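You operate a simulated robot arm through the tools that you are given. There is no shell and no other tool. Be economical: measure what you need, move in short steps, check, and stop when the job is done.

Carry out the task below with a simulated two-armed robot. There is one attempt and no reset: what you move stays moved.

TASK
Open the pot strainer and set its basket out for cleaning.
Fine: hold the strainer while you twist the cap off and while you pull the basket; cap in the grey tray, basket upright in the blue stand, strainer on the ready strip. Set down upright: pot strainer.

It is judged by the outcome, as a careful person would: the job done as asked, and still so three seconds after it is handed in. It fails if anything else is knocked over, pushed out of place, dropped, spilled or broken. A push-on lid holds only when it is set on centred and level and pressed home; a screw cap is set on level and turned clockwise until tight.

THE ROBOT
Two 7-joint arms with two-finger grippers on one trunk, on a base that drives. Base frame: it is fixed to the floor where the robot stands at the start and does not move with it; the origin is under the middle of the robot, x ahead of it, y to its left, z up. Units: mm, degrees, N and s.
The left shoulder is at the start at [60, 123, 945], the right one opposite. With the tool pointing down near the work surface each hand reaches from about 360 to 800 mm from the robot's upright axis, wherever it stands, measured 20 degrees to its own side. Places, roughly: blue stand pocket [800, -300, 800]; grey tray inside [600, 300, 800]; ready strip [800, 500, 800]. Payload 1.47 kg a hand.
Tool frame (each hand has its own): the origin (TCP) lies between the finger pads and is the grasp point; the fingertips stand 16 mm ahead of it; z points along the fingers, y is the line along which they close. Largest opening 87 mm; the body of the gripper starts 55 mm behind the TCP.
Orientation is that of the tool frame in the base frame, as a unit quaternion [w, x, y, z]. With the fingers straight down and closing along the base's y, the tool's x points along the base's -x, its y along +y and its z along -z.

THE INTERFACE
- The arms move only by the tool apply_moves. It takes "left_rows", "right_rows" or both (then of equal length, played together; a hand with none holds still); each is a list of rows, each an object of numbers (a shift or turn left out is 0, a gripper value left out holds the last): "tx", "ty", "tz": the shift along the base's x, y, z in mm; "wx", "wy", "wz": the turn, a rotation vector about the base's x, y, z in degrees; "hand": the gripper command, from -1 (fully open) to 1 (shut), values between in proportion. In form: [{"tx": .., "ty": .., "tz": .., "wx": .., "wy": .., "wz": .., "hand": ..}, ...]. A call has 1 to 20 rows; each row shifts and turns the commanded pose from where the row before left it. Each row takes 0.2 s and may step no farther than 50 mm and 8.6 degrees from the row before; otherwise, or with a gripper value out of range, the whole call is refused. A pose out of reach is approached as far as the arm can. The call stops where the force on the tool passes 60 N (or 10 N more than at its start, if that is more) or the arm is blocked; 0.2 s more then pass. Each finger travels about 153 mm/s and halts on what it meets, pressing with about 25 N; the grip force reading is that of the motor and also rises with nothing between the fingers. The clock runs only during rows and for 0.2 s after the last one: add rows that do not move to give the fingers time. It gives the time, the measured TCP pose, the force on the tool (base axes), the opening and the grip force at its end, in the units of the frame above (readings bear some noise), with the torque about the TCP (base axes, N m) and any sound that the robot's microphone picked up.
- Cameras (640 x 400 px; columns grow to the right, rows downward): "scene" is now at [77.5, 12.9, 1513.7]; the picture's right is [0.10, -0.99, 0.00], its down [-0.68, -0.07, -0.73] and it looks along [0.73, 0.07, -0.68] (base axes); focal length 250 px, centre (320, 200). "left" rides on the left gripper at [73, -12, -90] in its tool frame; the picture's right is [0.16, 0.99, 0.00], its down [-0.72, 0.12, -0.68] and it looks along [-0.67, 0.11, 0.73] (tool axes); focal length 247 px, centre (320, 200). "right" rides on the right gripper at [73, 12, -90] in its tool frame; the picture's right is [-0.16, 0.99, 0.00], its down [-0.72, -0.12, -0.68] and it looks along [-0.67, -0.11, 0.73] (tool axes); focal length 247 px, centre (320, 200). There is no depth. A picture from a camera that has moved, and an enlarged one, comes with that camera's place and axes in the base frame and with its lens. The place of the scene camera against the robot may be out by one fixed shift of up to 25 mm in any direction.
- snapshot(camera): a new picture of that camera. No time passes.
- lift_body(by): slides the trunk up (or, below 0, down) by that many mm; the arms and the scene camera ride with it, the base frame stays. It gives what a move gives, with no picture.
- steer(legs): drives the robot by 1 to 6 legs, each [ahead, left, turn to the left] in mm, mm and degrees, along the robot's own axes; the way and the turn of a leg run together, so that a leg with both is an arc; at most 1500 mm and 180 degrees a leg. The arms and the cameras ride along, it lands a little off, and it stops where it bumps. It gives what a move gives.
- aim_head(pan, tilt): turns the head with the scene camera to pan (to the left, within 120 degrees either way) and tilt (down, from -29 to 69), counted from straight ahead of the robot. It gives what a move gives.
- inspect(camera, box): a new picture of the part [left, top, right, bottom] of that camera's present view, enlarged. No time passes.
- sign_off(): hands the job in; it is judged then, once.

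Go step by step. Nothing tells you exact positions but the pictures and the camera data: compare them with the known pose of the tool, close in by small moves and look again before you grip or let go. The budget is 120 turns and 92 pictures, counting those below and the enlarged ones. Unless the task says otherwise, let go and move clear before handing in, and close with one line.

The tools are called after "Request:" as name(argument=value, ...) on one line, values as JSON. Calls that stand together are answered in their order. apply_moves: Moves the arms, as the interface text tells. Its arguments: {"type":"object","properties":{"left_rows":{"type":"array"},"right_rows":{"type":"array"}},"required":[]} The other tools are called the same way: lift_body (by) slides the trunk up or down; steer (legs) drives the base; aim_head (pan, tilt) turns the head that bears the scene camera; snapshot (camera) takes a picture; inspect (camera, box) takes an enlarged picture of a part of a camera's view; sign_off () hands the job in.

At the start:

```text
time_s: 0.0
left_position: [525.6, 249.3, 1173.3]
left_tcp_rot: [0.0, -0.001, 1.0, 0.0]
left_contact_force: [-0.4, 0.7, 0.1]
left_moment: [0.03, 0.0, 0.01]
left_grip_width: 87.0
left_finger_force: 0.1
right_position: [425.5, -189.1, 1224.0]
right_tcp_rot: [0.0, 0.0, 1.0, 0.0]
right_contact_force: [0.0, -0.1, -0.4]
right_moment: [0.02, 0.02, -0.02]
right_grip_width: 87.2
right_finger_force: 0.1
trunk travel left (down, up): [-100.0, 130.0]
robot x, y, heading: [-0.0, -1.9, -0.2]
head pan, tilt: [5.8, 43.2]
```

scene: 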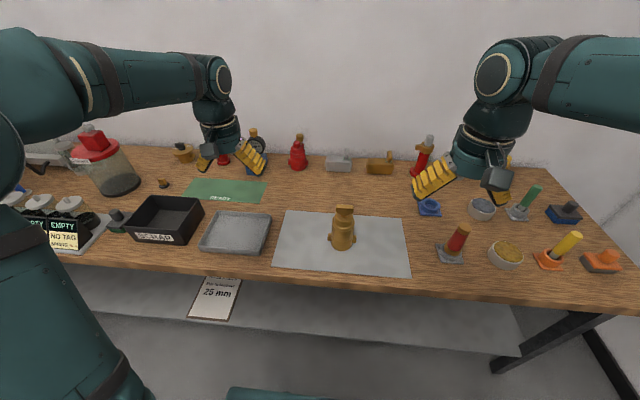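
right: 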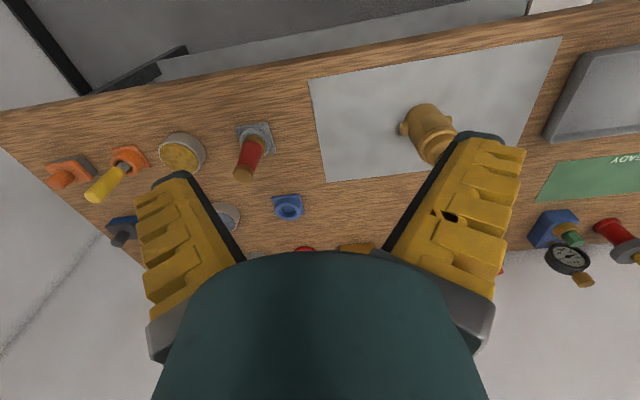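
left: 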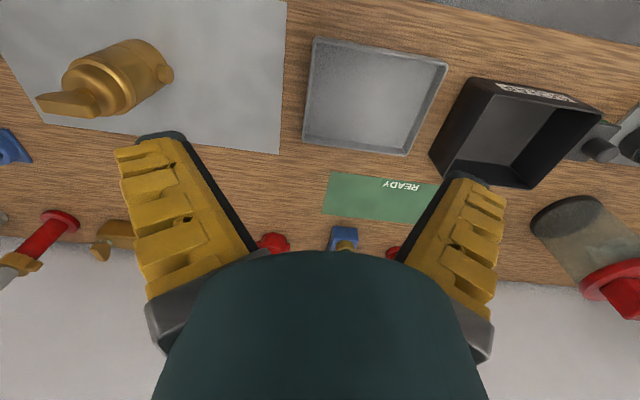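

I see a brass strainer standing on the light mat in the middle, the grey tray to its left, the green READY strip beyond the tray and the blue stand to the right. First I'll look closer at each.

Request:
inspect(camera="scene", box=[280, 180, 410, 280])

Request:
inspect(camera="left", box=[0, 0, 220, 140])

Request:
inspect(camera="scene", box=[400, 160, 560, 270])

Request:
inspect(camera="scene", box=[150, 120, 290, 330])

```text
4.00 times, centred on (345, 230) of scene
camera zoom: at [77.5, 12.9, 1513.7], right [0.1, -0.99, 0.0], down [-0.68, -0.07, -0.73], along [0.73, 0.07, -0.68], focal length 1001 px, centre (220, 80)
```

zoom: 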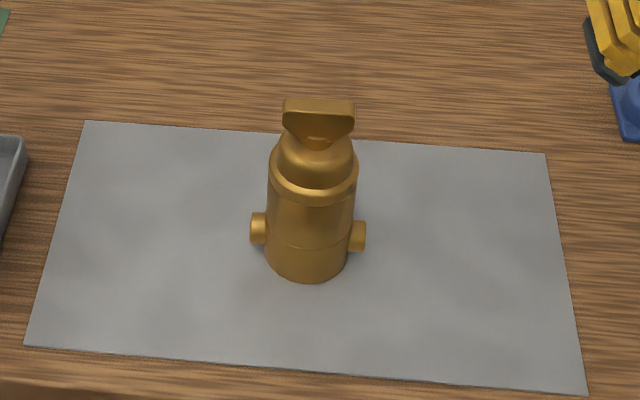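

```text
2.86 times, centred on (110, 70) of left
camera zoom: at [451.5, 236.9, 1264.1], right [-0.16, 0.99, 0.0], down [0.72, 0.12, 0.68], along [0.67, 0.11, -0.73], focal length 706 px, centre (920, 571)
```

zoom: 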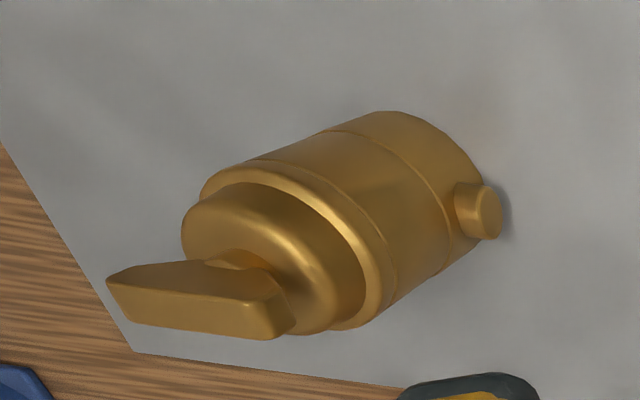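

```text
3.64 times, centred on (480, 215) of scene
camera zoom: at [77.5, 12.9, 1513.7], right [0.1, -0.99, 0.0], down [-0.68, -0.07, -0.73], along [0.73, 0.07, -0.68], focal length 910 px, centre (-262, 146)
```

zoom: 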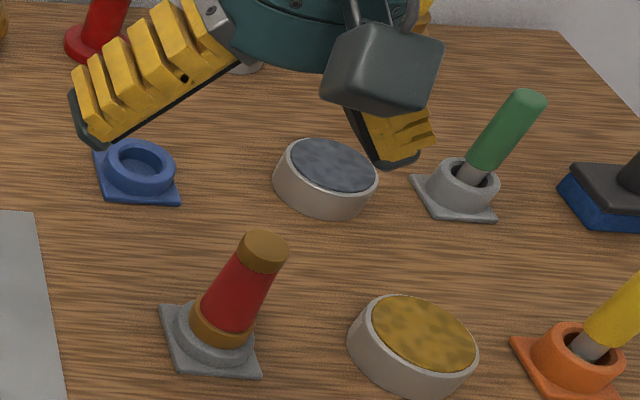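

```text
1.90 times, centred on (220, 225) of scene
camera zoom: at [77.5, 12.9, 1513.7], right [0.1, -0.99, 0.0], down [-0.68, -0.07, -0.73], along [0.73, 0.07, -0.68], focal length 477 px, centre (510, 152)
```

zoom: 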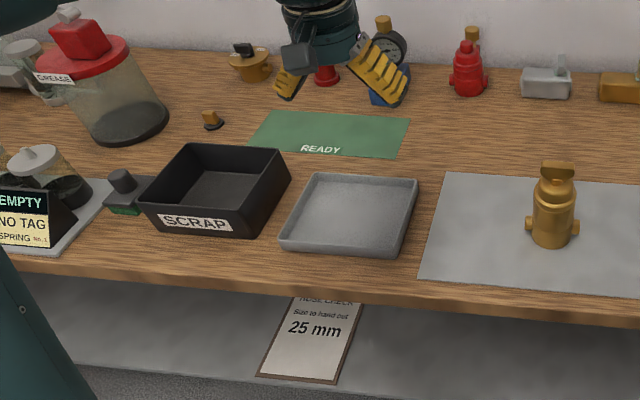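

The strainer looks to be near [610, -12], but its base height is still uncertain. I'll bring both hand cameras to better viewpoints and look again.

Request:
apply_moves(left_rows=[{"tx": -30, "ty": -20}, {"tx": -30, "ty": -20}, {"tx": -30, "ty": -20}, {"tx": -20, "ty": -20}], right_rows=[{"ty": -30, "tz": -30}, {"ty": -30, "tz": -30}, {"ty": -30, "tz": -30}, {"tz": -30}])

Request:
snapshot(camera="left")

Request:
snapshot(camera="right")

```text
time_s: 1.0
left_position: [414.1, 169.1, 1172.9]
left_tcp_rot: [0.0, 0.0, 1.0, -0.001]
left_contact_force: [-1.1, 0.4, 0.0]
left_moment: [0.0, -0.01, -0.01]
left_grip_width: 87.2
left_finger_force: 0.1
right_position: [420.7, -279.6, 1103.6]
right_tcp_rot: [0.0, 0.0, 1.0, -0.001]
right_contact_force: [0.1, 0.2, -0.4]
right_moment: [-0.02, 0.0, 0.01]
right_grip_width: 87.0
right_finger_force: 0.0
trunk travel left (down, up): [-100.0, 130.0]
robot x, y, heading: [0.9, -3.3, -0.0]
head pan, tilt: [5.8, 43.2]
```

```text
84 pictures are left
camera left: at [339.5, 157.3, 1264.3], right [-0.16, 0.99, 0.0], down [0.72, 0.12, 0.68], along [0.67, 0.11, -0.73], focal length 247 px, centre (320, 200)
```

left: 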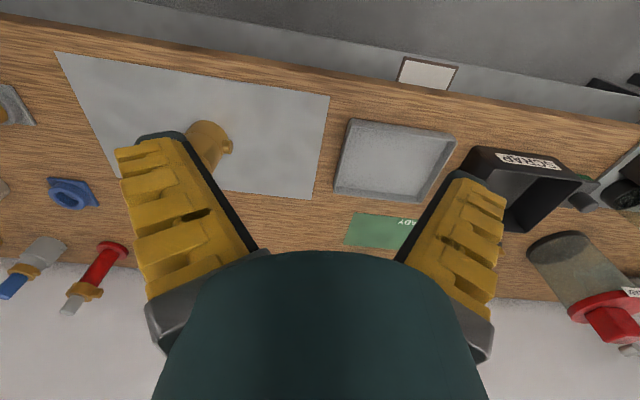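

```text
83 pictures are left
camera right: at [346.4, -268.2, 1194.2], right [0.16, 0.99, 0.0], down [0.72, -0.12, 0.68], along [0.67, -0.11, -0.73], focal length 247 px, centre (320, 200)
```

right: 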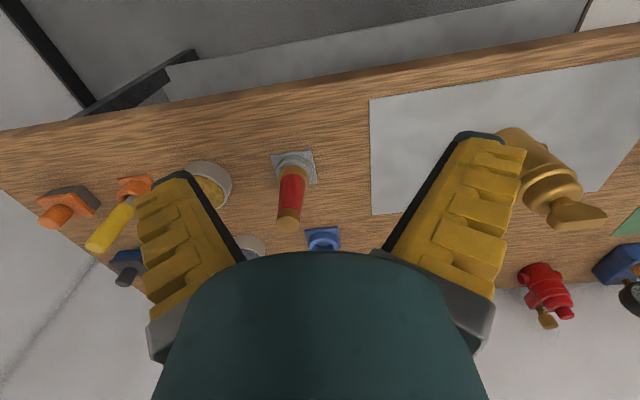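

Triangulation puts the table at about z≈842 and the strainer at about [598, -13], top z≈1008. The blue stand is near [795, -337]. Next I'll turn the right hand to point forward and slightly down so it can hold the body.

Request:
apply_moves(right_rows=[{"tx": 5, "ty": 22, "tz": -10, "wy": -7.5}, {"tx": 5, "ty": 22, "tz": -10, "wy": -7.5}, {"tx": 5, "ty": 22, "tz": -10, "wy": -7.5}, {"tx": 5, "ty": 22, "tz": -10, "wy": -7.5}, {"tx": 5, "ty": 22, "tz": -10, "wy": -7.5}, {"tx": 5, "ty": 22, "tz": -10, "wy": -7.5}, {"tx": 5, "ty": 22, "tz": -10, "wy": -7.5}, {"tx": 5, "ty": 22, "tz": -10, "wy": -7.5}, {"wz": 6.67}, {"wz": 6.67}, {"wz": 6.67}])

Request:
snapshot(camera="right")

Request:
snapshot(camera="scene")

```text
time_s: 3.4
left_position: [413.9, 167.6, 1174.2]
left_tcp_rot: [0.0, 0.0, 1.0, 0.001]
left_contact_force: [-0.5, -0.8, 0.1]
left_moment: [0.03, 0.01, -0.03]
left_grip_width: 86.8
left_finger_force: 0.1
right_position: [490.3, -96.1, 1029.2]
right_tcp_rot: [0.493, -0.152, 0.852, 0.088]
right_contact_force: [-0.8, -0.5, 0.4]
right_moment: [0.0, 0.0, 0.0]
right_grip_width: 87.0
right_finger_force: 0.1
right hand out of reach, approached as far as the arm can: row 7, 8, 9
trunk travel left (down, up): [-100.0, 130.0]
robot x, y, heading: [2.3, 0.9, 0.1]
head pan, tilt: [5.8, 43.2]
```

```text
82 pictures are left
camera right: at [379.1, -124.1, 1010.6], right [-0.27, 0.95, 0.14], down [-0.17, -0.19, 0.97], along [0.95, 0.23, 0.22], focal length 247 px, centre (320, 200)
```

right: 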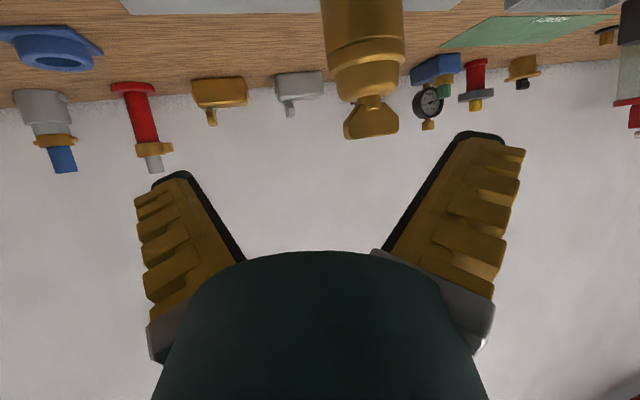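

```text
81 pictures are left
camera scene: at [77.8, 10.6, 1513.7], right [0.1, -0.99, 0.0], down [-0.68, -0.07, -0.73], along [0.73, 0.07, -0.68], focal length 250 px, centre (320, 200)
```

scene: 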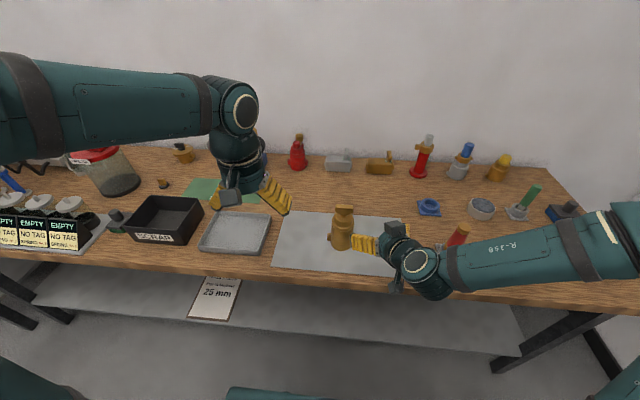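

Request:
inspect(camera="right", box=[290, 0, 450, 150])

```text
2.67 times, centred on (370, 75) of right
camera zoom: at [379.1, -124.1, 1010.6], right [-0.27, 0.95, 0.14], down [-0.17, -0.19, 0.97], along [0.95, 0.23, 0.22], focal length 659 px, centre (187, 533)
```

zoom: 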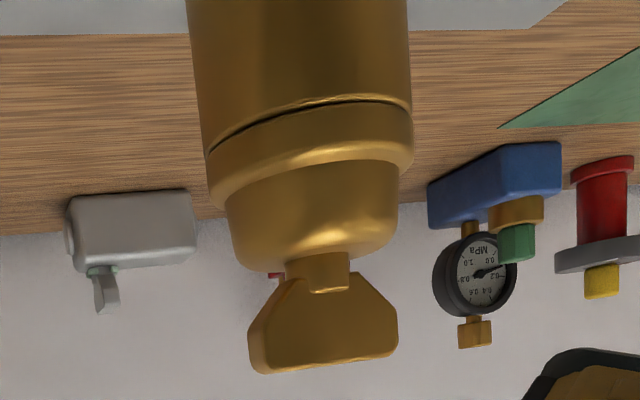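

The body top seam is at about z≈944 and the body is about 65 mm in diameter, with the axis near [598, -11]. I'll lower the right hand to z≈905 on the approach line, then look.

Request:
apply_moves(right_rows=[{"ty": 15, "tz": -30}, {"ty": 15, "tz": -30}, {"ty": 15, "tz": -30}, {"tz": -30}, {}])

Request:
snapshot(camera="right")

Request:
inspect(camera="scene", box=[280, 180, 440, 280])

```text
time_s: 4.6
left_position: [414.2, 169.7, 1174.2]
left_tcp_rot: [0.0, 0.0, 1.0, 0.0]
left_contact_force: [0.2, -0.7, -0.4]
left_moment: [0.01, -0.01, -0.02]
left_grip_width: 87.0
left_finger_force: 0.0
right_position: [495.4, -54.8, 920.7]
right_tcp_rot: [0.489, -0.156, 0.853, 0.09]
right_contact_force: [1.1, 0.4, 0.1]
right_moment: [0.0, 0.0, -0.02]
right_grip_width: 87.0
right_finger_force: 0.1
right hand out of reach, approached as far as the arm can: row 4
trunk travel left (down, up): [-100.0, 130.0]
robot x, y, heading: [-4.6, 1.9, 0.0]
head pan, tilt: [5.8, 43.2]
```

```text
79 pictures are left
camera right: at [383.1, -83.9, 903.4], right [-0.27, 0.95, 0.14], down [-0.17, -0.19, 0.97], along [0.95, 0.24, 0.21], focal length 247 px, centre (320, 200)
```

right: 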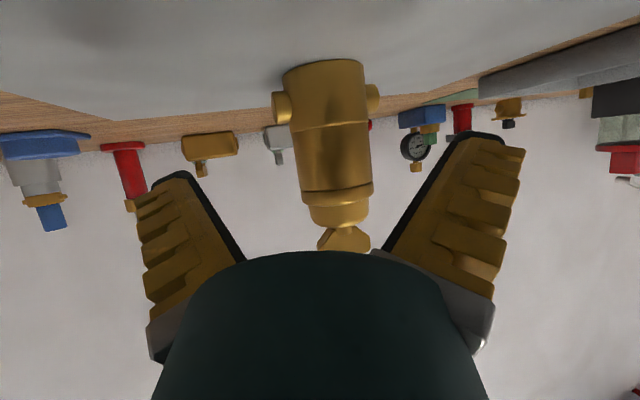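

```text
4.00 times, centred on (360, 230) of scene
camera zoom: at [77.8, 13.7, 1513.8], right [0.1, -0.99, 0.0], down [-0.68, -0.07, -0.73], along [0.73, 0.07, -0.68], focal length 1001 px, centre (160, 80)
```

zoom: 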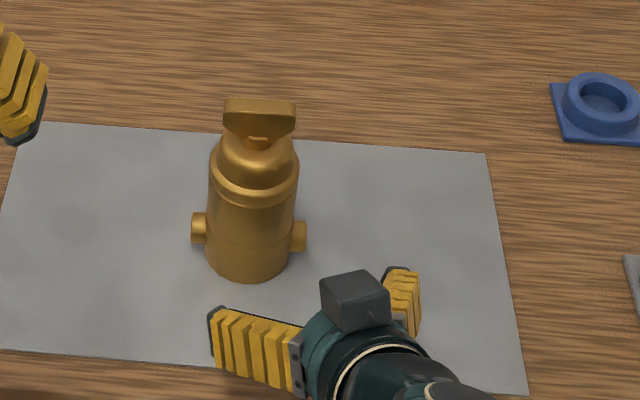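

The view confirms the base at z≈843 and the axis near [598, -10.5]. I'll correct sideways by 6 mm, then slide the open fingers round the body.

Request:
apply_moves(right_rows=[{"tx": 8, "ty": 9, "tz": -4}, {"tx": 15, "ty": 5.5, "tz": -5}, {"tx": 15, "ty": 5.5, "tz": -3}, {"tx": 15, "ty": 5.5}, {}])

Request:
inspect(camera="scene", box=[280, 180, 440, 280])

Request:
snapshot(camera="right")

```text
time_s: 5.8
left_position: [413.1, 168.7, 1174.3]
left_tcp_rot: [0.0, 0.001, 1.0, -0.001]
left_contact_force: [0.2, -0.5, -0.4]
left_moment: [-0.01, 0.0, -0.03]
left_grip_width: 87.2
left_finger_force: 0.0
right_position: [549.8, -46.0, 909.9]
right_tcp_rot: [0.492, -0.151, 0.853, 0.087]
right_contact_force: [-0.3, 0.1, 0.2]
right_moment: [0.0, 0.02, 0.0]
right_grip_width: 87.1
right_finger_force: 0.0
right hand out of reach, approached as far as the arm can: row 1
trunk travel left (down, up): [-100.0, 130.0]
robot x, y, heading: [3.3, -0.1, 0.0]
head pan, tilt: [5.8, 43.2]
```

```text
4.00 times, centred on (360, 230) of scene
camera zoom: at [77.3, 12.8, 1513.8], right [0.1, -0.99, 0.0], down [-0.68, -0.07, -0.73], along [0.73, 0.07, -0.68], focal length 1001 px, centre (160, 80)
```

zoom: 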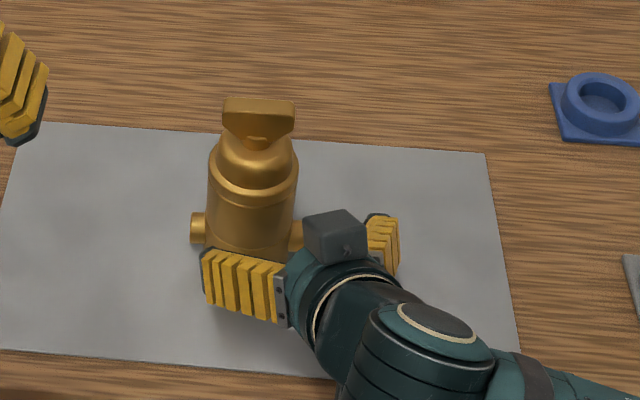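

```text
76 pictures are left
camera right: at [438.1, -74.1, 893.2], right [-0.26, 0.95, 0.14], down [-0.17, -0.19, 0.97], along [0.95, 0.23, 0.21], focal length 247 px, centre (320, 200)
```

right: 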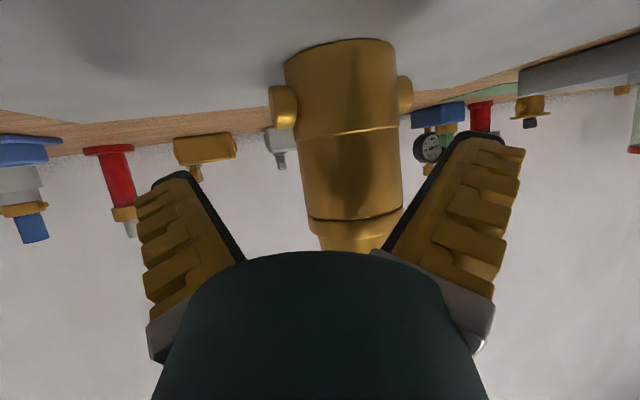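

The hand is about 17 mm too far right of the axis. I'll shift it sideways before going further.

Request:
apply_moves(right_rows=[{"tx": -6, "ty": 8}, {"tx": -3, "ty": 8}, {}])

Request:
snapshot(camera="right")

```text
time_s: 6.6
left_position: [414.6, 168.1, 1173.7]
left_tcp_rot: [0.001, 0.0, 1.0, 0.001]
left_contact_force: [0.1, -0.4, -0.5]
left_moment: [0.01, 0.0, 0.01]
left_grip_width: 86.9
left_finger_force: 0.0
right_position: [540.6, -30.5, 910.3]
right_tcp_rot: [0.492, -0.151, 0.853, 0.087]
right_contact_force: [-0.3, -0.4, -0.2]
right_moment: [-0.02, -0.02, -0.01]
right_grip_width: 87.2
right_finger_force: 0.0
trunk travel left (down, up): [-100.0, 130.0]
robot x, y, heading: [3.2, -1.8, -0.0]
head pan, tilt: [5.8, 43.2]
```

```text
75 pictures are left
camera right: at [429.2, -59.1, 893.3], right [-0.26, 0.95, 0.14], down [-0.17, -0.19, 0.97], along [0.95, 0.23, 0.21], focal length 247 px, centre (320, 200)
```

right: 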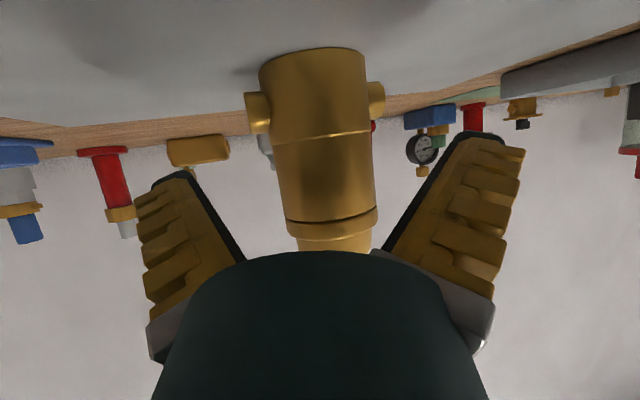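

It is now centred laterally. I'll slide forward about 53 mm with the fingers open.

Request:
apply_moves(right_rows=[{"tx": 12.5, "ty": 4.5, "tz": -1}, {"tx": 12.5, "ty": 4.5, "tz": -1}, {"tx": 12.5, "ty": 4.5, "tz": -1}, {"tx": 12.5, "ty": 4.5, "tz": -1}, {}])

Request:
snapshot(camera="right")

Request:
inspect(camera="scene", box=[280, 180, 440, 280])

```text
time_s: 7.8
left_position: [414.5, 168.2, 1175.3]
left_tcp_rot: [0.0, -0.001, 1.0, 0.0]
left_contact_force: [-0.4, -0.1, 0.0]
left_moment: [0.0, 0.01, -0.04]
left_grip_width: 87.1
left_finger_force: 0.0
right_position: [591.6, -11.3, 906.8]
right_tcp_rot: [0.492, -0.15, 0.853, 0.087]
right_contact_force: [0.1, 0.1, 0.0]
right_moment: [0.01, 0.01, 0.0]
right_grip_width: 87.2
right_finger_force: 0.1
trunk travel left (down, up): [-100.0, 130.0]
robot x, y, heading: [-2.0, 1.1, -0.0]
head pan, tilt: [5.8, 43.2]
```

```text
74 pictures are left
camera right: at [478.3, -39.3, 888.6], right [-0.26, 0.95, 0.14], down [-0.17, -0.19, 0.97], along [0.95, 0.23, 0.22], focal length 247 px, centre (320, 200)
```

right: 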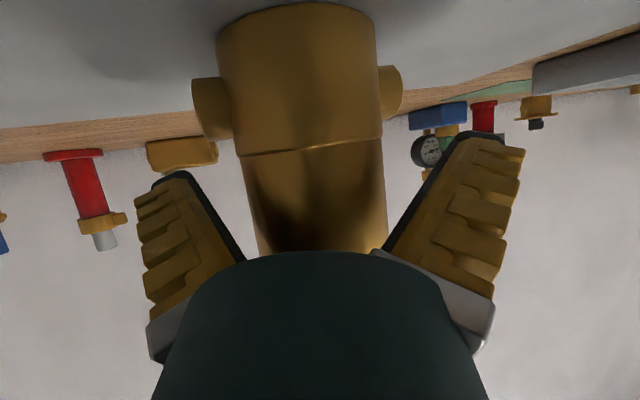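

```text
4.00 times, centred on (360, 230) of scene
camera zoom: at [77.4, 12.8, 1513.8], right [0.1, -0.99, 0.0], down [-0.68, -0.07, -0.73], along [0.73, 0.07, -0.68], focal length 1001 px, centre (160, 80)
```

zoom: 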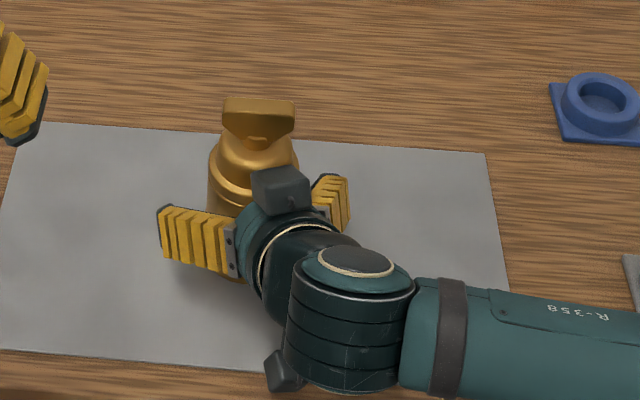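

The fingers straddle the body, so I'll close the right gripper.

Request:
apply_moves(right_rows=[{"hand": 1}, {}, {}])

Request:
inspect(camera="scene", box=[280, 180, 440, 280])

```text
time_s: 8.6
left_position: [414.6, 168.7, 1174.1]
left_tcp_rot: [0.0, 0.0, 1.0, 0.0]
left_contact_force: [0.4, -0.1, -0.1]
left_moment: [0.01, 0.01, 0.04]
left_grip_width: 87.1
left_finger_force: 0.1
right_position: [590.9, -11.2, 905.2]
right_tcp_rot: [0.492, -0.15, 0.853, 0.087]
right_contact_force: [0.6, -0.4, -0.3]
right_moment: [0.02, -0.01, 0.01]
right_grip_width: 63.1
right_finger_force: 25.2
trunk travel left (down, up): [-100.0, 130.0]
robot x, y, heading: [1.4, -3.4, 0.2]
head pan, tilt: [5.8, 43.2]
```

```text
4.00 times, centred on (360, 230) of scene
camera zoom: at [77.9, 12.7, 1513.7], right [0.1, -0.99, 0.0], down [-0.68, -0.07, -0.73], along [0.73, 0.07, -0.68], focal length 1001 px, centre (160, 80)
```

zoom: 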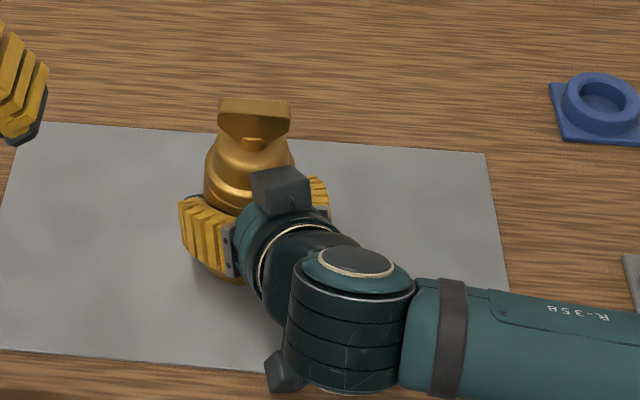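

The right hand holds the body (63 mm). A housing box sits on top of the right gripper near the knob, so I'll bring the left hand above the knob, turned to close across the wing, and check clearance.

Request:
apply_moves(left_rows=[{"tx": 16.6, "ty": -16.1, "tz": -4, "wz": -8.18}, {"tx": 16.6, "ty": -16.1, "tz": -4, "wz": -8.18}, {"tx": 16.6, "ty": -16.1, "tz": -4, "wz": -8.18}, {"tx": 16.6, "ty": -16.1, "tz": -4, "wz": -8.18}, {"tx": 16.6, "ty": -16.1, "tz": -4, "wz": -8.18}, {"tx": 16.6, "ty": -16.1, "tz": -4, "wz": -8.18}, {"tx": 16.6, "ty": -16.1, "tz": -4, "wz": -8.18}, {"tx": 16.6, "ty": -16.1, "tz": -4, "wz": -8.18}, {"tx": 16.6, "ty": -16.1, "tz": -4, "wz": -8.18}, {"tx": 16.6, "ty": -16.1, "tz": -4, "wz": -8.18}, {"tx": 16.6, "ty": -16.1, "tz": -4, "wz": -8.18}, {}])

Request:
snapshot(camera="left")

Request:
snapshot(camera="scene")

```text
time_s: 11.2
left_position: [601.3, -9.2, 1131.0]
left_tcp_rot: [0.0, 0.708, 0.706, 0.0]
left_contact_force: [-0.3, -0.8, -0.3]
left_moment: [0.02, -0.02, 0.02]
left_grip_width: 86.8
left_finger_force: 0.0
right_position: [591.2, -11.5, 906.0]
right_tcp_rot: [0.493, -0.151, 0.853, 0.087]
right_contact_force: [0.1, -0.5, -2.1]
right_moment: [-0.04, 0.11, 0.03]
right_grip_width: 63.1
right_finger_force: 24.7
trunk travel left (down, up): [-100.0, 130.0]
robot x, y, heading: [1.8, -1.1, -0.1]
head pan, tilt: [5.8, 43.2]
```

```text
71 pictures are left
camera left: at [587.3, 62.9, 1220.3], right [0.99, 0.16, 0.0], down [0.12, -0.72, 0.68], along [0.11, -0.67, -0.73], focal length 247 px, centre (320, 200)
```

left: 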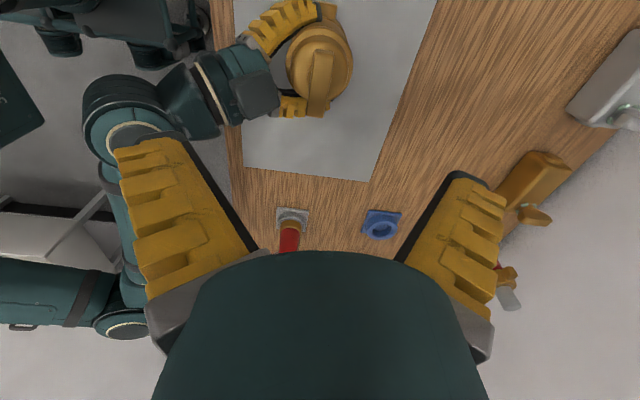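

```text
70 pictures are left
camera scene: at [77.9, 13.2, 1513.7], right [0.1, -0.99, 0.0], down [-0.68, -0.07, -0.73], along [0.73, 0.07, -0.68], focal length 250 px, centre (320, 200)
```

scene: 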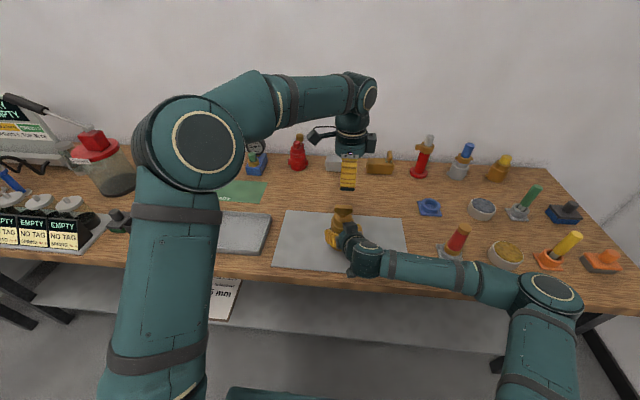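

Request:
inspect(camera="left", box=[210, 0, 370, 130])

```text
3.08 times, centred on (290, 65) of left
camera zoom: at [587.3, 62.9, 1220.3], right [0.99, 0.16, 0.0], down [0.12, -0.72, 0.68], along [0.11, -0.67, -0.73], focal length 760 px, centre (412, 615)
```

zoom: 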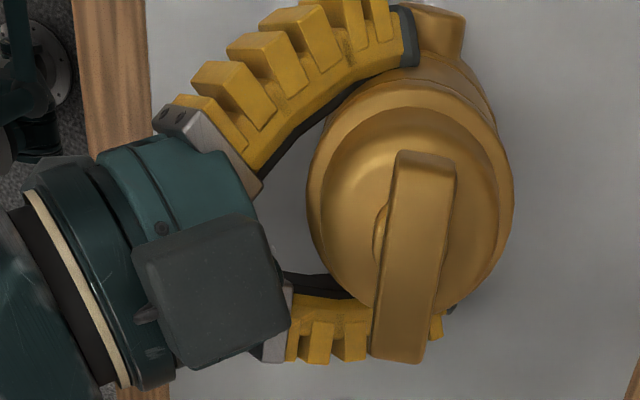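

The left-hand view gives the wing along base y, 50 mm long and 15 mm thick, centred near [599, -4]. The right-hand box stays about 40 mm from the axis, so I'll half-close the left fingers and come down to just above the wing.

Request:
apply_moves(left_rows=[{"tx": -2, "ty": 5, "tz": -25, "hand": 0}, {"tz": -35}, {"tz": -35}, {}])

Request:
inspect(camera="left", box=[160, 0, 400, 150])

Request:
inspect(camera="scene", box=[280, 140, 440, 260])

```text
time_s: 12.2
left_position: [594.4, -6.6, 1032.4]
left_tcp_rot: [0.0, 0.707, 0.707, 0.0]
left_contact_force: [-0.5, 0.2, 0.3]
left_moment: [-0.02, 0.01, -0.02]
left_grip_width: 49.0
left_finger_force: 4.2
right_position: [591.1, -11.7, 905.7]
right_tcp_rot: [0.492, -0.15, 0.853, 0.086]
right_contact_force: [-0.4, -0.7, -1.5]
right_moment: [-0.04, 0.06, -0.01]
right_grip_width: 63.1
right_finger_force: 24.5
trunk travel left (down, up): [-100.0, 130.0]
robot x, y, heading: [-0.5, -0.8, -0.0]
head pan, tilt: [5.8, 43.2]
```

```text
2.67 times, centred on (280, 75) of left
camera zoom: at [581.6, 66.2, 1122.9], right [0.99, 0.16, 0.0], down [0.12, -0.72, 0.68], along [0.11, -0.67, -0.73], focal length 659 px, centre (427, 533)
```

zoom: 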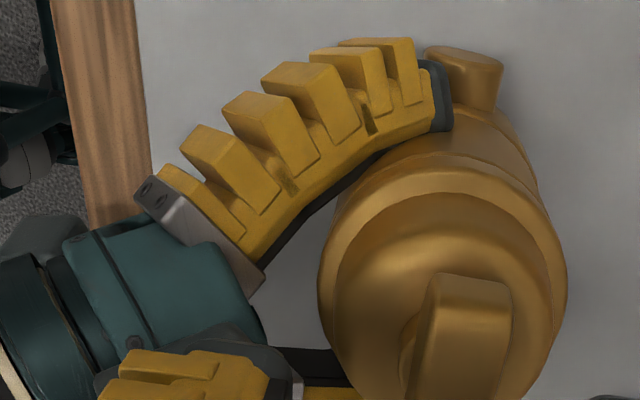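

```text
3.33 times, centred on (360, 200) of scene
camera zoom: at [78.1, 12.9, 1513.7], right [0.1, -0.99, 0.0], down [-0.68, -0.07, -0.73], along [0.72, 0.07, -0.68], focal length 834 px, centre (187, 200)
```

zoom: 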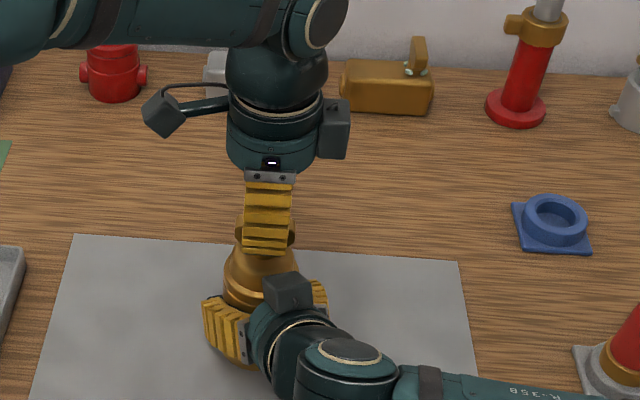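

The fingers are aligned within a few mm. I'll nudge over and descend astride the wing.

Request:
apply_moves(left_rows=[{"tx": 2.5, "ty": 3, "tz": -8}, {"tz": -8}, {"tz": -12}, {}])

Request:
snapshot(camera="left")

```text
time_s: 13.2
left_position: [598.8, -2.1, 1005.5]
left_tcp_rot: [0.0, 0.707, 0.707, -0.001]
left_contact_force: [-0.4, 0.3, 0.0]
left_moment: [-0.01, 0.01, -0.05]
left_grip_width: 49.0
left_finger_force: 4.0
right_position: [591.5, -12.3, 905.6]
right_tcp_rot: [0.492, -0.15, 0.853, 0.087]
right_contact_force: [-0.2, 0.5, -3.0]
right_moment: [-0.09, 0.05, 0.02]
right_grip_width: 63.1
right_finger_force: 25.2
trunk travel left (down, up): [-100.0, 130.0]
robot x, y, heading: [-0.3, -3.3, -0.0]
head pan, tilt: [5.8, 43.2]
```

```text
66 pictures are left
camera left: at [585.7, 71.4, 1096.0], right [0.99, 0.16, 0.0], down [0.12, -0.72, 0.68], along [0.11, -0.67, -0.73], focal length 247 px, centre (320, 200)
```

left: 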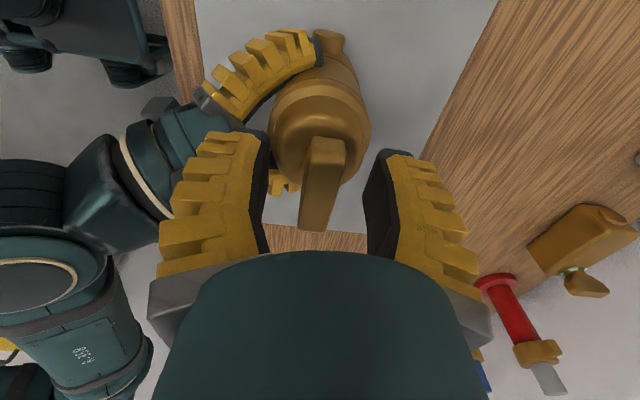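

The wing is centred between the left fingers. Closing on it.

Request:
apply_moves(left_rows=[{"hand": 1}, {}, {}])

Request:
snapshot(camera="left")

```text
time_s: 14.0
left_position: [599.4, -2.6, 1006.8]
left_tcp_rot: [0.0, 0.708, 0.706, 0.0]
left_contact_force: [1.3, 0.3, 4.9]
left_moment: [0.02, 0.0, -0.02]
left_grip_width: 10.3
left_finger_force: 24.2
right_position: [590.8, -11.6, 906.0]
right_tcp_rot: [0.492, -0.15, 0.853, 0.087]
right_contact_force: [-0.2, -1.1, -3.2]
right_moment: [0.05, 0.04, 0.03]
right_grip_width: 63.3
right_finger_force: 25.1
trunk travel left (down, up): [-100.0, 130.0]
robot x, y, heading: [-2.4, 1.8, -0.0]
head pan, tilt: [5.8, 43.2]
```

```text
65 pictures are left
camera left: at [585.7, 71.4, 1096.8], right [0.99, 0.16, 0.0], down [0.12, -0.72, 0.68], along [0.11, -0.67, -0.73], focal length 247 px, centre (320, 200)
```

left: 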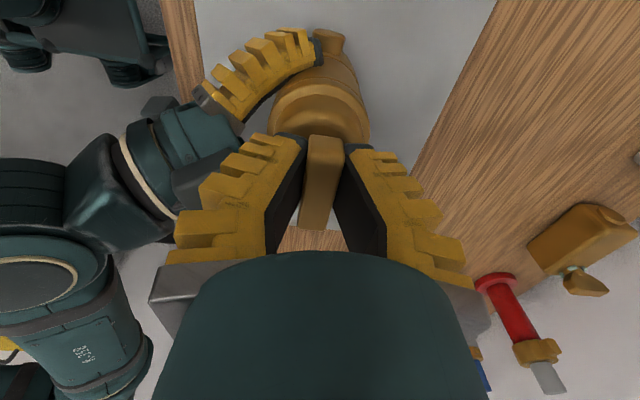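

The wing is gripped. I'll start turning counter-clockwise in a short test.

Request:
apply_moves(left_rows=[{"wz": 6}, {"wz": 6}, {"wz": 6}, {"wz": 6}, {}])

Request:
snapshot(camera="left")

```text
time_s: 15.2
left_position: [598.0, -2.0, 1006.5]
left_tcp_rot: [0.0, 0.544, 0.839, 0.0]
left_contact_force: [-10.4, -3.7, 10.4]
left_moment: [-0.14, 0.06, -0.06]
left_grip_width: 12.7
left_finger_force: 24.7
right_position: [591.3, -12.0, 907.2]
right_tcp_rot: [0.493, -0.15, 0.853, 0.086]
right_contact_force: [12.3, 3.6, -1.1]
right_moment: [-0.12, 0.35, -0.03]
right_grip_width: 63.0
right_finger_force: 25.6
trunk travel left (down, up): [-100.0, 130.0]
robot x, y, heading: [-0.2, 2.7, 0.1]
head pan, tilt: [5.8, 43.2]
```

```text
64 pictures are left
camera left: at [556.8, 60.7, 1096.5], right [0.84, 0.55, 0.0], down [0.4, -0.61, 0.68], along [0.37, -0.57, -0.73], focal length 247 px, centre (320, 200)
```

left: 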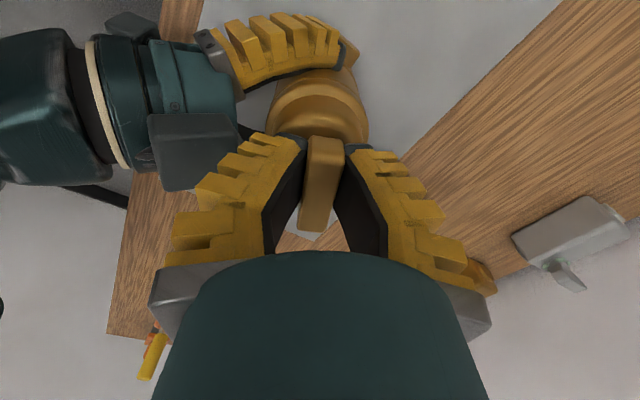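

The cap is turning with the wing at low torque. I'll continue the turn with a slight rise and a small x correction.

Request:
apply_moves(left_rows=[{"wz": 8, "tx": -1, "tz": 0.3}, {"wz": 8, "tx": -0.5, "tz": 0.2}, {"wz": 8, "tz": 0.2}, {"wz": 8, "tz": 0.2}, {"wz": 8, "tz": 0.2}, {"wz": 8, "tz": 0.2}, {"wz": 8, "tz": 0.2}, {"wz": 8, "tz": 0.2}, {}])

Request:
snapshot(camera="left")

Request:
inspect(camera="scene", box=[290, 150, 410, 260])

```text
time_s: 17.2
left_position: [596.1, -1.6, 1009.8]
left_tcp_rot: [0.002, 0.016, 1.0, 0.0]
left_contact_force: [4.3, -3.8, 6.3]
left_moment: [-0.09, -0.06, -0.01]
left_grip_width: 10.1
left_finger_force: 25.1
right_position: [589.4, -11.0, 906.8]
right_tcp_rot: [0.493, -0.151, 0.853, 0.087]
right_contact_force: [-7.4, -3.5, 5.3]
right_moment: [-0.01, -0.26, 0.17]
right_grip_width: 58.0
right_finger_force: 24.3
trunk travel left (down, up): [-100.0, 130.0]
robot x, y, heading: [5.3, 0.2, 0.0]
head pan, tilt: [5.8, 43.2]
```

```text
63 pictures are left
camera left: at [522.4, -10.2, 1099.4], right [-0.13, 0.99, 0.0], down [0.72, 0.09, 0.68], along [0.68, 0.09, -0.73], focal length 247 px, centre (320, 200)
```

left: 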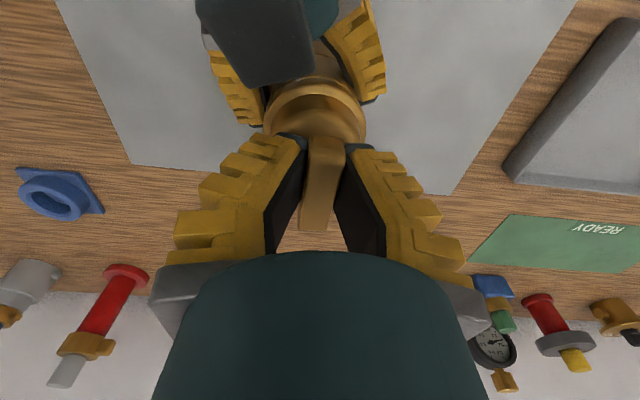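

```text
3.64 times, centred on (350, 205) of scene
camera zoom: at [76.2, 12.2, 1513.8], right [0.1, -0.99, 0.0], down [-0.68, -0.07, -0.73], along [0.73, 0.07, -0.68], focal length 910 px, centre (211, 182)
```

zoom: 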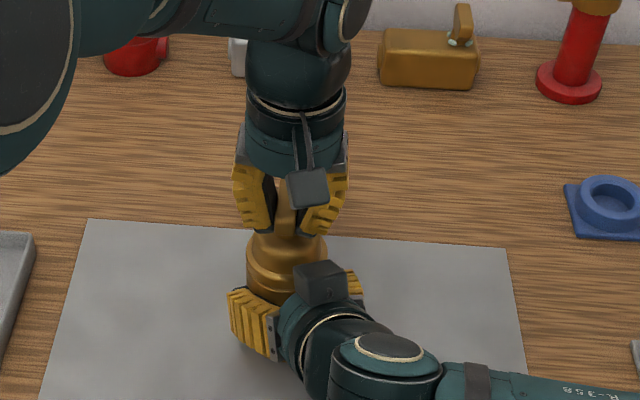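

The right grip width dropped from 63 to 58 mm, so I want to know whether the body turned or shifted before going on.

Request:
inspect(camera="left", box=[190, 0, 430, 150])

Request:
snapshot(camera="right")

```text
2.67 times, centred on (310, 75) of left
camera zoom: at [522.4, -10.2, 1099.4], right [-0.13, 0.99, 0.0], down [0.72, 0.09, 0.68], along [0.68, 0.09, -0.73], focal length 659 px, centre (347, 533)
```

zoom: 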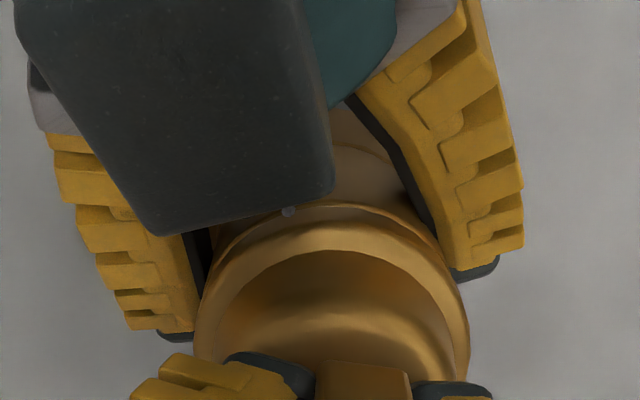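

```text
60 pictures are left
camera right: at [477.1, -39.7, 888.8], right [-0.26, 0.95, 0.14], down [-0.17, -0.19, 0.97], along [0.95, 0.23, 0.21], focal length 247 px, centre (320, 200)
```

right: 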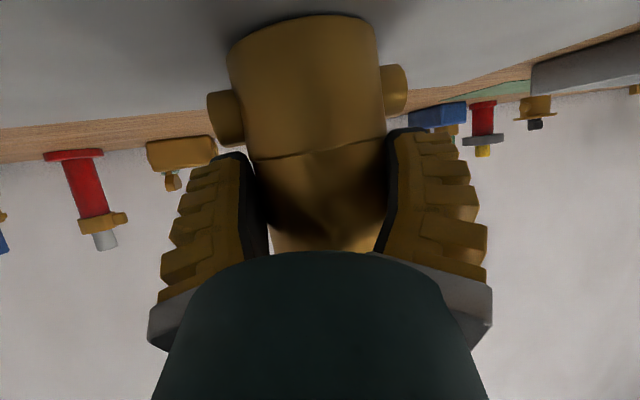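

The ports haven't turned, so the body held, but it was squeezed about 7 mm forward in the right fingers. I'll steady it with the left on the cap, open the right slightly, seat it about 11 mm deeper and close again.

Request:
apply_moves(right_rows=[{"hand": -0.8}, {"tx": 5.5, "ty": 2}, {"tx": 5.5, "ty": 2}, {}, {"hand": 1}, {}, {}])

Request:
snapshot(camera="right")

Request:
inspect(camera="left", box=[190, 0, 430, 150])

```text
time_s: 18.8
left_position: [597.6, -0.4, 1008.6]
left_tcp_rot: [0.001, 0.018, 1.0, 0.0]
left_contact_force: [5.1, -7.5, 8.1]
left_moment: [-0.14, -0.25, -0.07]
left_grip_width: 11.4
left_finger_force: 25.1
right_position: [599.4, -6.4, 905.9]
right_tcp_rot: [0.492, -0.152, 0.853, 0.088]
right_contact_force: [-5.2, 7.7, 0.4]
right_moment: [-0.3, -0.33, 0.05]
right_grip_width: 65.4
right_finger_force: 25.7
trunk travel left (down, up): [-100.0, 130.0]
robot x, y, heading: [-0.0, -0.5, 0.1]
head pan, tilt: [5.8, 43.2]
```

```text
59 pictures are left
camera right: at [488.4, -35.2, 888.6], right [-0.27, 0.95, 0.14], down [-0.17, -0.19, 0.97], along [0.95, 0.23, 0.21], focal length 247 px, centre (320, 200)
```

right: 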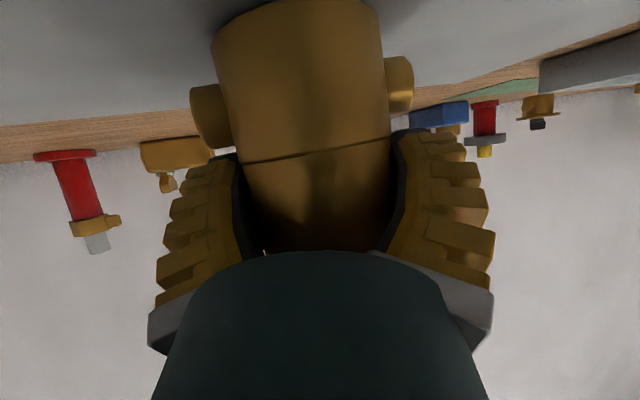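

```text
2.67 times, centred on (310, 75) of left
camera zoom: at [522.6, -10.0, 1099.1], right [-0.12, 0.99, 0.0], down [0.73, 0.09, 0.68], along [0.68, 0.08, -0.73], focal length 659 px, centre (347, 533)
```

zoom: 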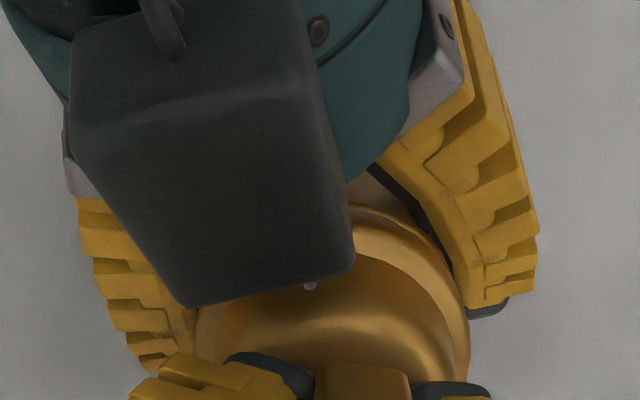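

The body looks slightly tilted between the two hands. I'll open both a little so it settles flat on the table, then look and re-grip.

Request:
apply_moves(left_rows=[{"hand": 0.2}, {}, {}, {}], right_rows=[{}, {"hand": -0.8}, {}, {}])

Request:
snapshot(camera="right")

Request:
snapshot(camera="left")

```text
time_s: 19.8
left_position: [595.9, -0.1, 1008.6]
left_tcp_rot: [0.0, 0.018, 1.0, 0.0]
left_contact_force: [-0.2, -1.3, 0.7]
left_moment: [0.02, -0.02, 0.0]
left_grip_width: 40.9
left_finger_force: 4.4
right_position: [601.1, -7.5, 906.8]
right_tcp_rot: [0.492, -0.151, 0.853, 0.087]
right_contact_force: [0.0, 0.3, 0.3]
right_moment: [0.0, -0.02, 0.01]
right_grip_width: 80.2
right_finger_force: 0.7
trunk travel left (down, up): [-100.0, 130.0]
robot x, y, heading: [-1.1, 0.7, -0.3]
head pan, tilt: [5.8, 43.2]
```

```text
57 pictures are left
camera right: at [489.1, -35.7, 888.6], right [-0.26, 0.95, 0.14], down [-0.17, -0.19, 0.97], along [0.95, 0.23, 0.22], focal length 247 px, centre (320, 200)
```

right: 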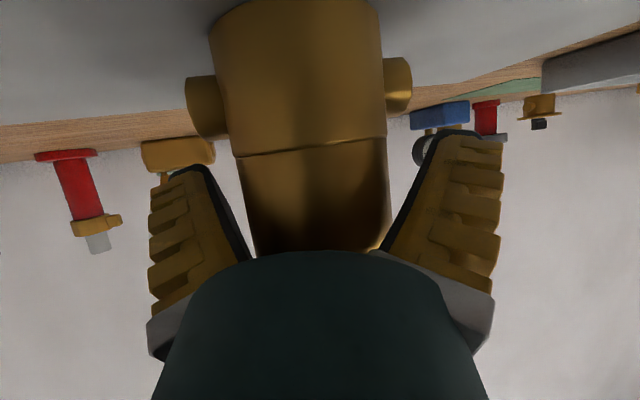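

```text
56 pictures are left
camera left: at [522.8, -9.6, 1098.7], right [-0.12, 0.99, 0.0], down [0.73, 0.09, 0.68], along [0.68, 0.08, -0.73], focal length 247 px, centre (320, 200)
```

left: 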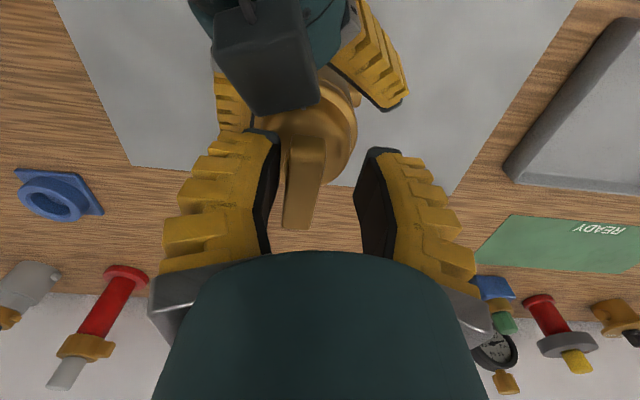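

Everything settled flat, and the wing now sits near [598, -8], turned about 6° from the left hand. I'll re-grip the body with the right hand first, then re-centre and re-grip the wing with the left.

Request:
apply_moves(right_rows=[{"hand": 1}, {}, {}, {}, {}, {}, {}, {}], left_rows=[{}, {}, {}, {"ty": -4, "tx": 1, "wz": -3}, {"ty": -4, "tx": 1, "wz": -3}, {}, {}, {}])

Request:
snapshot(camera="left")

```text
time_s: 21.6
left_position: [601.4, -8.4, 1009.1]
left_tcp_rot: [0.001, 0.07, 0.998, 0.0]
left_contact_force: [-0.3, 0.0, 0.2]
left_moment: [0.02, -0.02, -0.03]
left_grip_width: 40.7
left_finger_force: 4.7
right_position: [601.0, -8.8, 907.6]
right_tcp_rot: [0.492, -0.15, 0.853, 0.087]
right_contact_force: [-0.7, -0.1, 0.3]
right_moment: [0.12, -0.01, 0.04]
right_grip_width: 65.2
right_finger_force: 24.8
trunk travel left (down, up): [-100.0, 130.0]
robot x, y, heading: [0.2, 0.1, 0.1]
head pan, tilt: [5.8, 43.2]
```

```text
55 pictures are left
camera left: at [525.4, -9.7, 1099.0], right [-0.02, 1.0, 0.0], down [0.73, 0.01, 0.68], along [0.68, 0.01, -0.73], focal length 247 px, centre (320, 200)
```

left: 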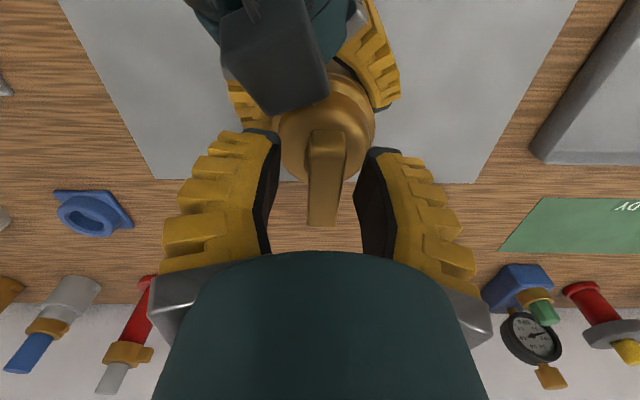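

Request:
apply_moves(left_rows=[{"tx": -2, "tz": -2}, {"hand": 1}, {}, {}])

Request:
apply_moves(left_rows=[{"wz": 8, "tz": 0.1}, {"wz": 8, "tz": 0.1}, {"wz": 8, "tz": 0.1}, {"wz": 8, "tz": 0.1}, {"wz": 8, "tz": 0.1}, {}])

Request:
snapshot(camera="left")

```text
time_s: 22.6
left_position: [599.5, -6.4, 1006.6]
left_tcp_rot: [0.001, 0.069, 0.998, 0.001]
left_contact_force: [3.0, 9.6, 5.8]
left_moment: [0.05, -0.07, 0.02]
left_grip_width: 9.8
left_finger_force: 24.4
right_position: [601.7, -8.7, 906.1]
right_tcp_rot: [0.493, -0.148, 0.853, 0.085]
right_contact_force: [-2.0, -9.7, -0.3]
right_moment: [0.5, -0.34, 0.06]
right_grip_width: 65.1
right_finger_force: 25.2
trunk travel left (down, up): [-100.0, 130.0]
robot x, y, heading: [3.6, 0.4, -0.2]
head pan, tilt: [5.8, 43.2]
```

```text
time_s: 24.0
left_position: [597.3, -8.0, 1006.4]
left_tcp_rot: [0.0, -0.276, 0.961, 0.0]
left_contact_force: [-0.1, -0.6, 0.4]
left_moment: [0.02, 0.02, 0.0]
left_grip_width: 7.0
left_finger_force: 25.3
right_position: [601.1, -6.8, 905.7]
right_tcp_rot: [0.492, -0.15, 0.853, 0.087]
right_contact_force: [-0.5, 1.3, -0.4]
right_moment: [-0.07, -0.01, 0.04]
right_grip_width: 65.5
right_finger_force: 25.2
trunk travel left (down, up): [-100.0, 130.0]
robot x, y, heading: [-1.8, -2.9, -0.0]
head pan, tilt: [5.8, 43.2]
```

```text
54 pictures are left
camera left: at [540.4, -57.0, 1096.4], right [-0.66, 0.75, 0.0], down [0.55, 0.48, 0.68], along [0.51, 0.45, -0.73], focal length 247 px, centre (320, 200)
```

left: 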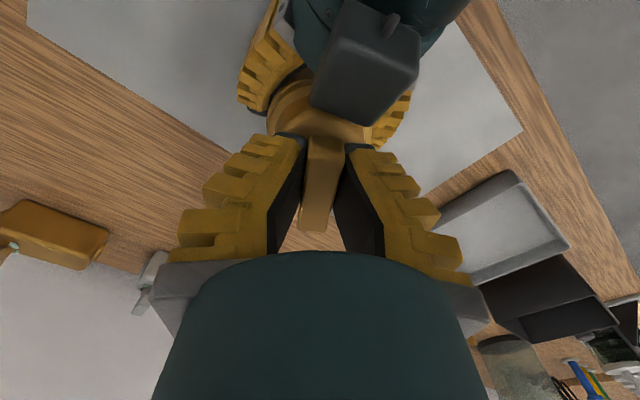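

Forces on the cap have dropped to about zero after roughly 120° of turn. I'll test with a small lift.

Request:
apply_moves(left_rows=[{"tz": 1.5}, {"tz": 1.5}, {}])

Request:
inspect(camera="left", box=[220, 30, 420, 155])

```text
time_s: 24.8
left_position: [597.3, -9.7, 1009.0]
left_tcp_rot: [0.0, -0.276, 0.961, 0.001]
left_contact_force: [-0.5, -0.1, -0.1]
left_moment: [-0.01, 0.01, -0.01]
left_grip_width: 7.1
left_finger_force: 25.0
right_position: [600.9, -7.3, 906.6]
right_tcp_rot: [0.493, -0.151, 0.853, 0.087]
right_contact_force: [-0.2, 1.2, 0.0]
right_moment: [-0.09, 0.02, 0.02]
right_grip_width: 65.1
right_finger_force: 25.0
trunk travel left (down, up): [-100.0, 130.0]
robot x, y, heading: [1.1, -2.1, -0.1]
head pan, tilt: [5.8, 43.2]
```

```text
3.20 times, centred on (320, 92) of left
camera zoom: at [540.8, -57.7, 1099.4], right [-0.66, 0.75, 0.0], down [0.55, 0.48, 0.68], along [0.51, 0.45, -0.73], focal length 790 px, centre (320, 544)
```

zoom: 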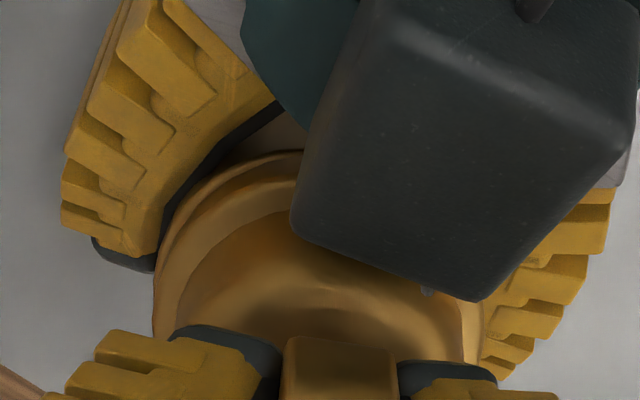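

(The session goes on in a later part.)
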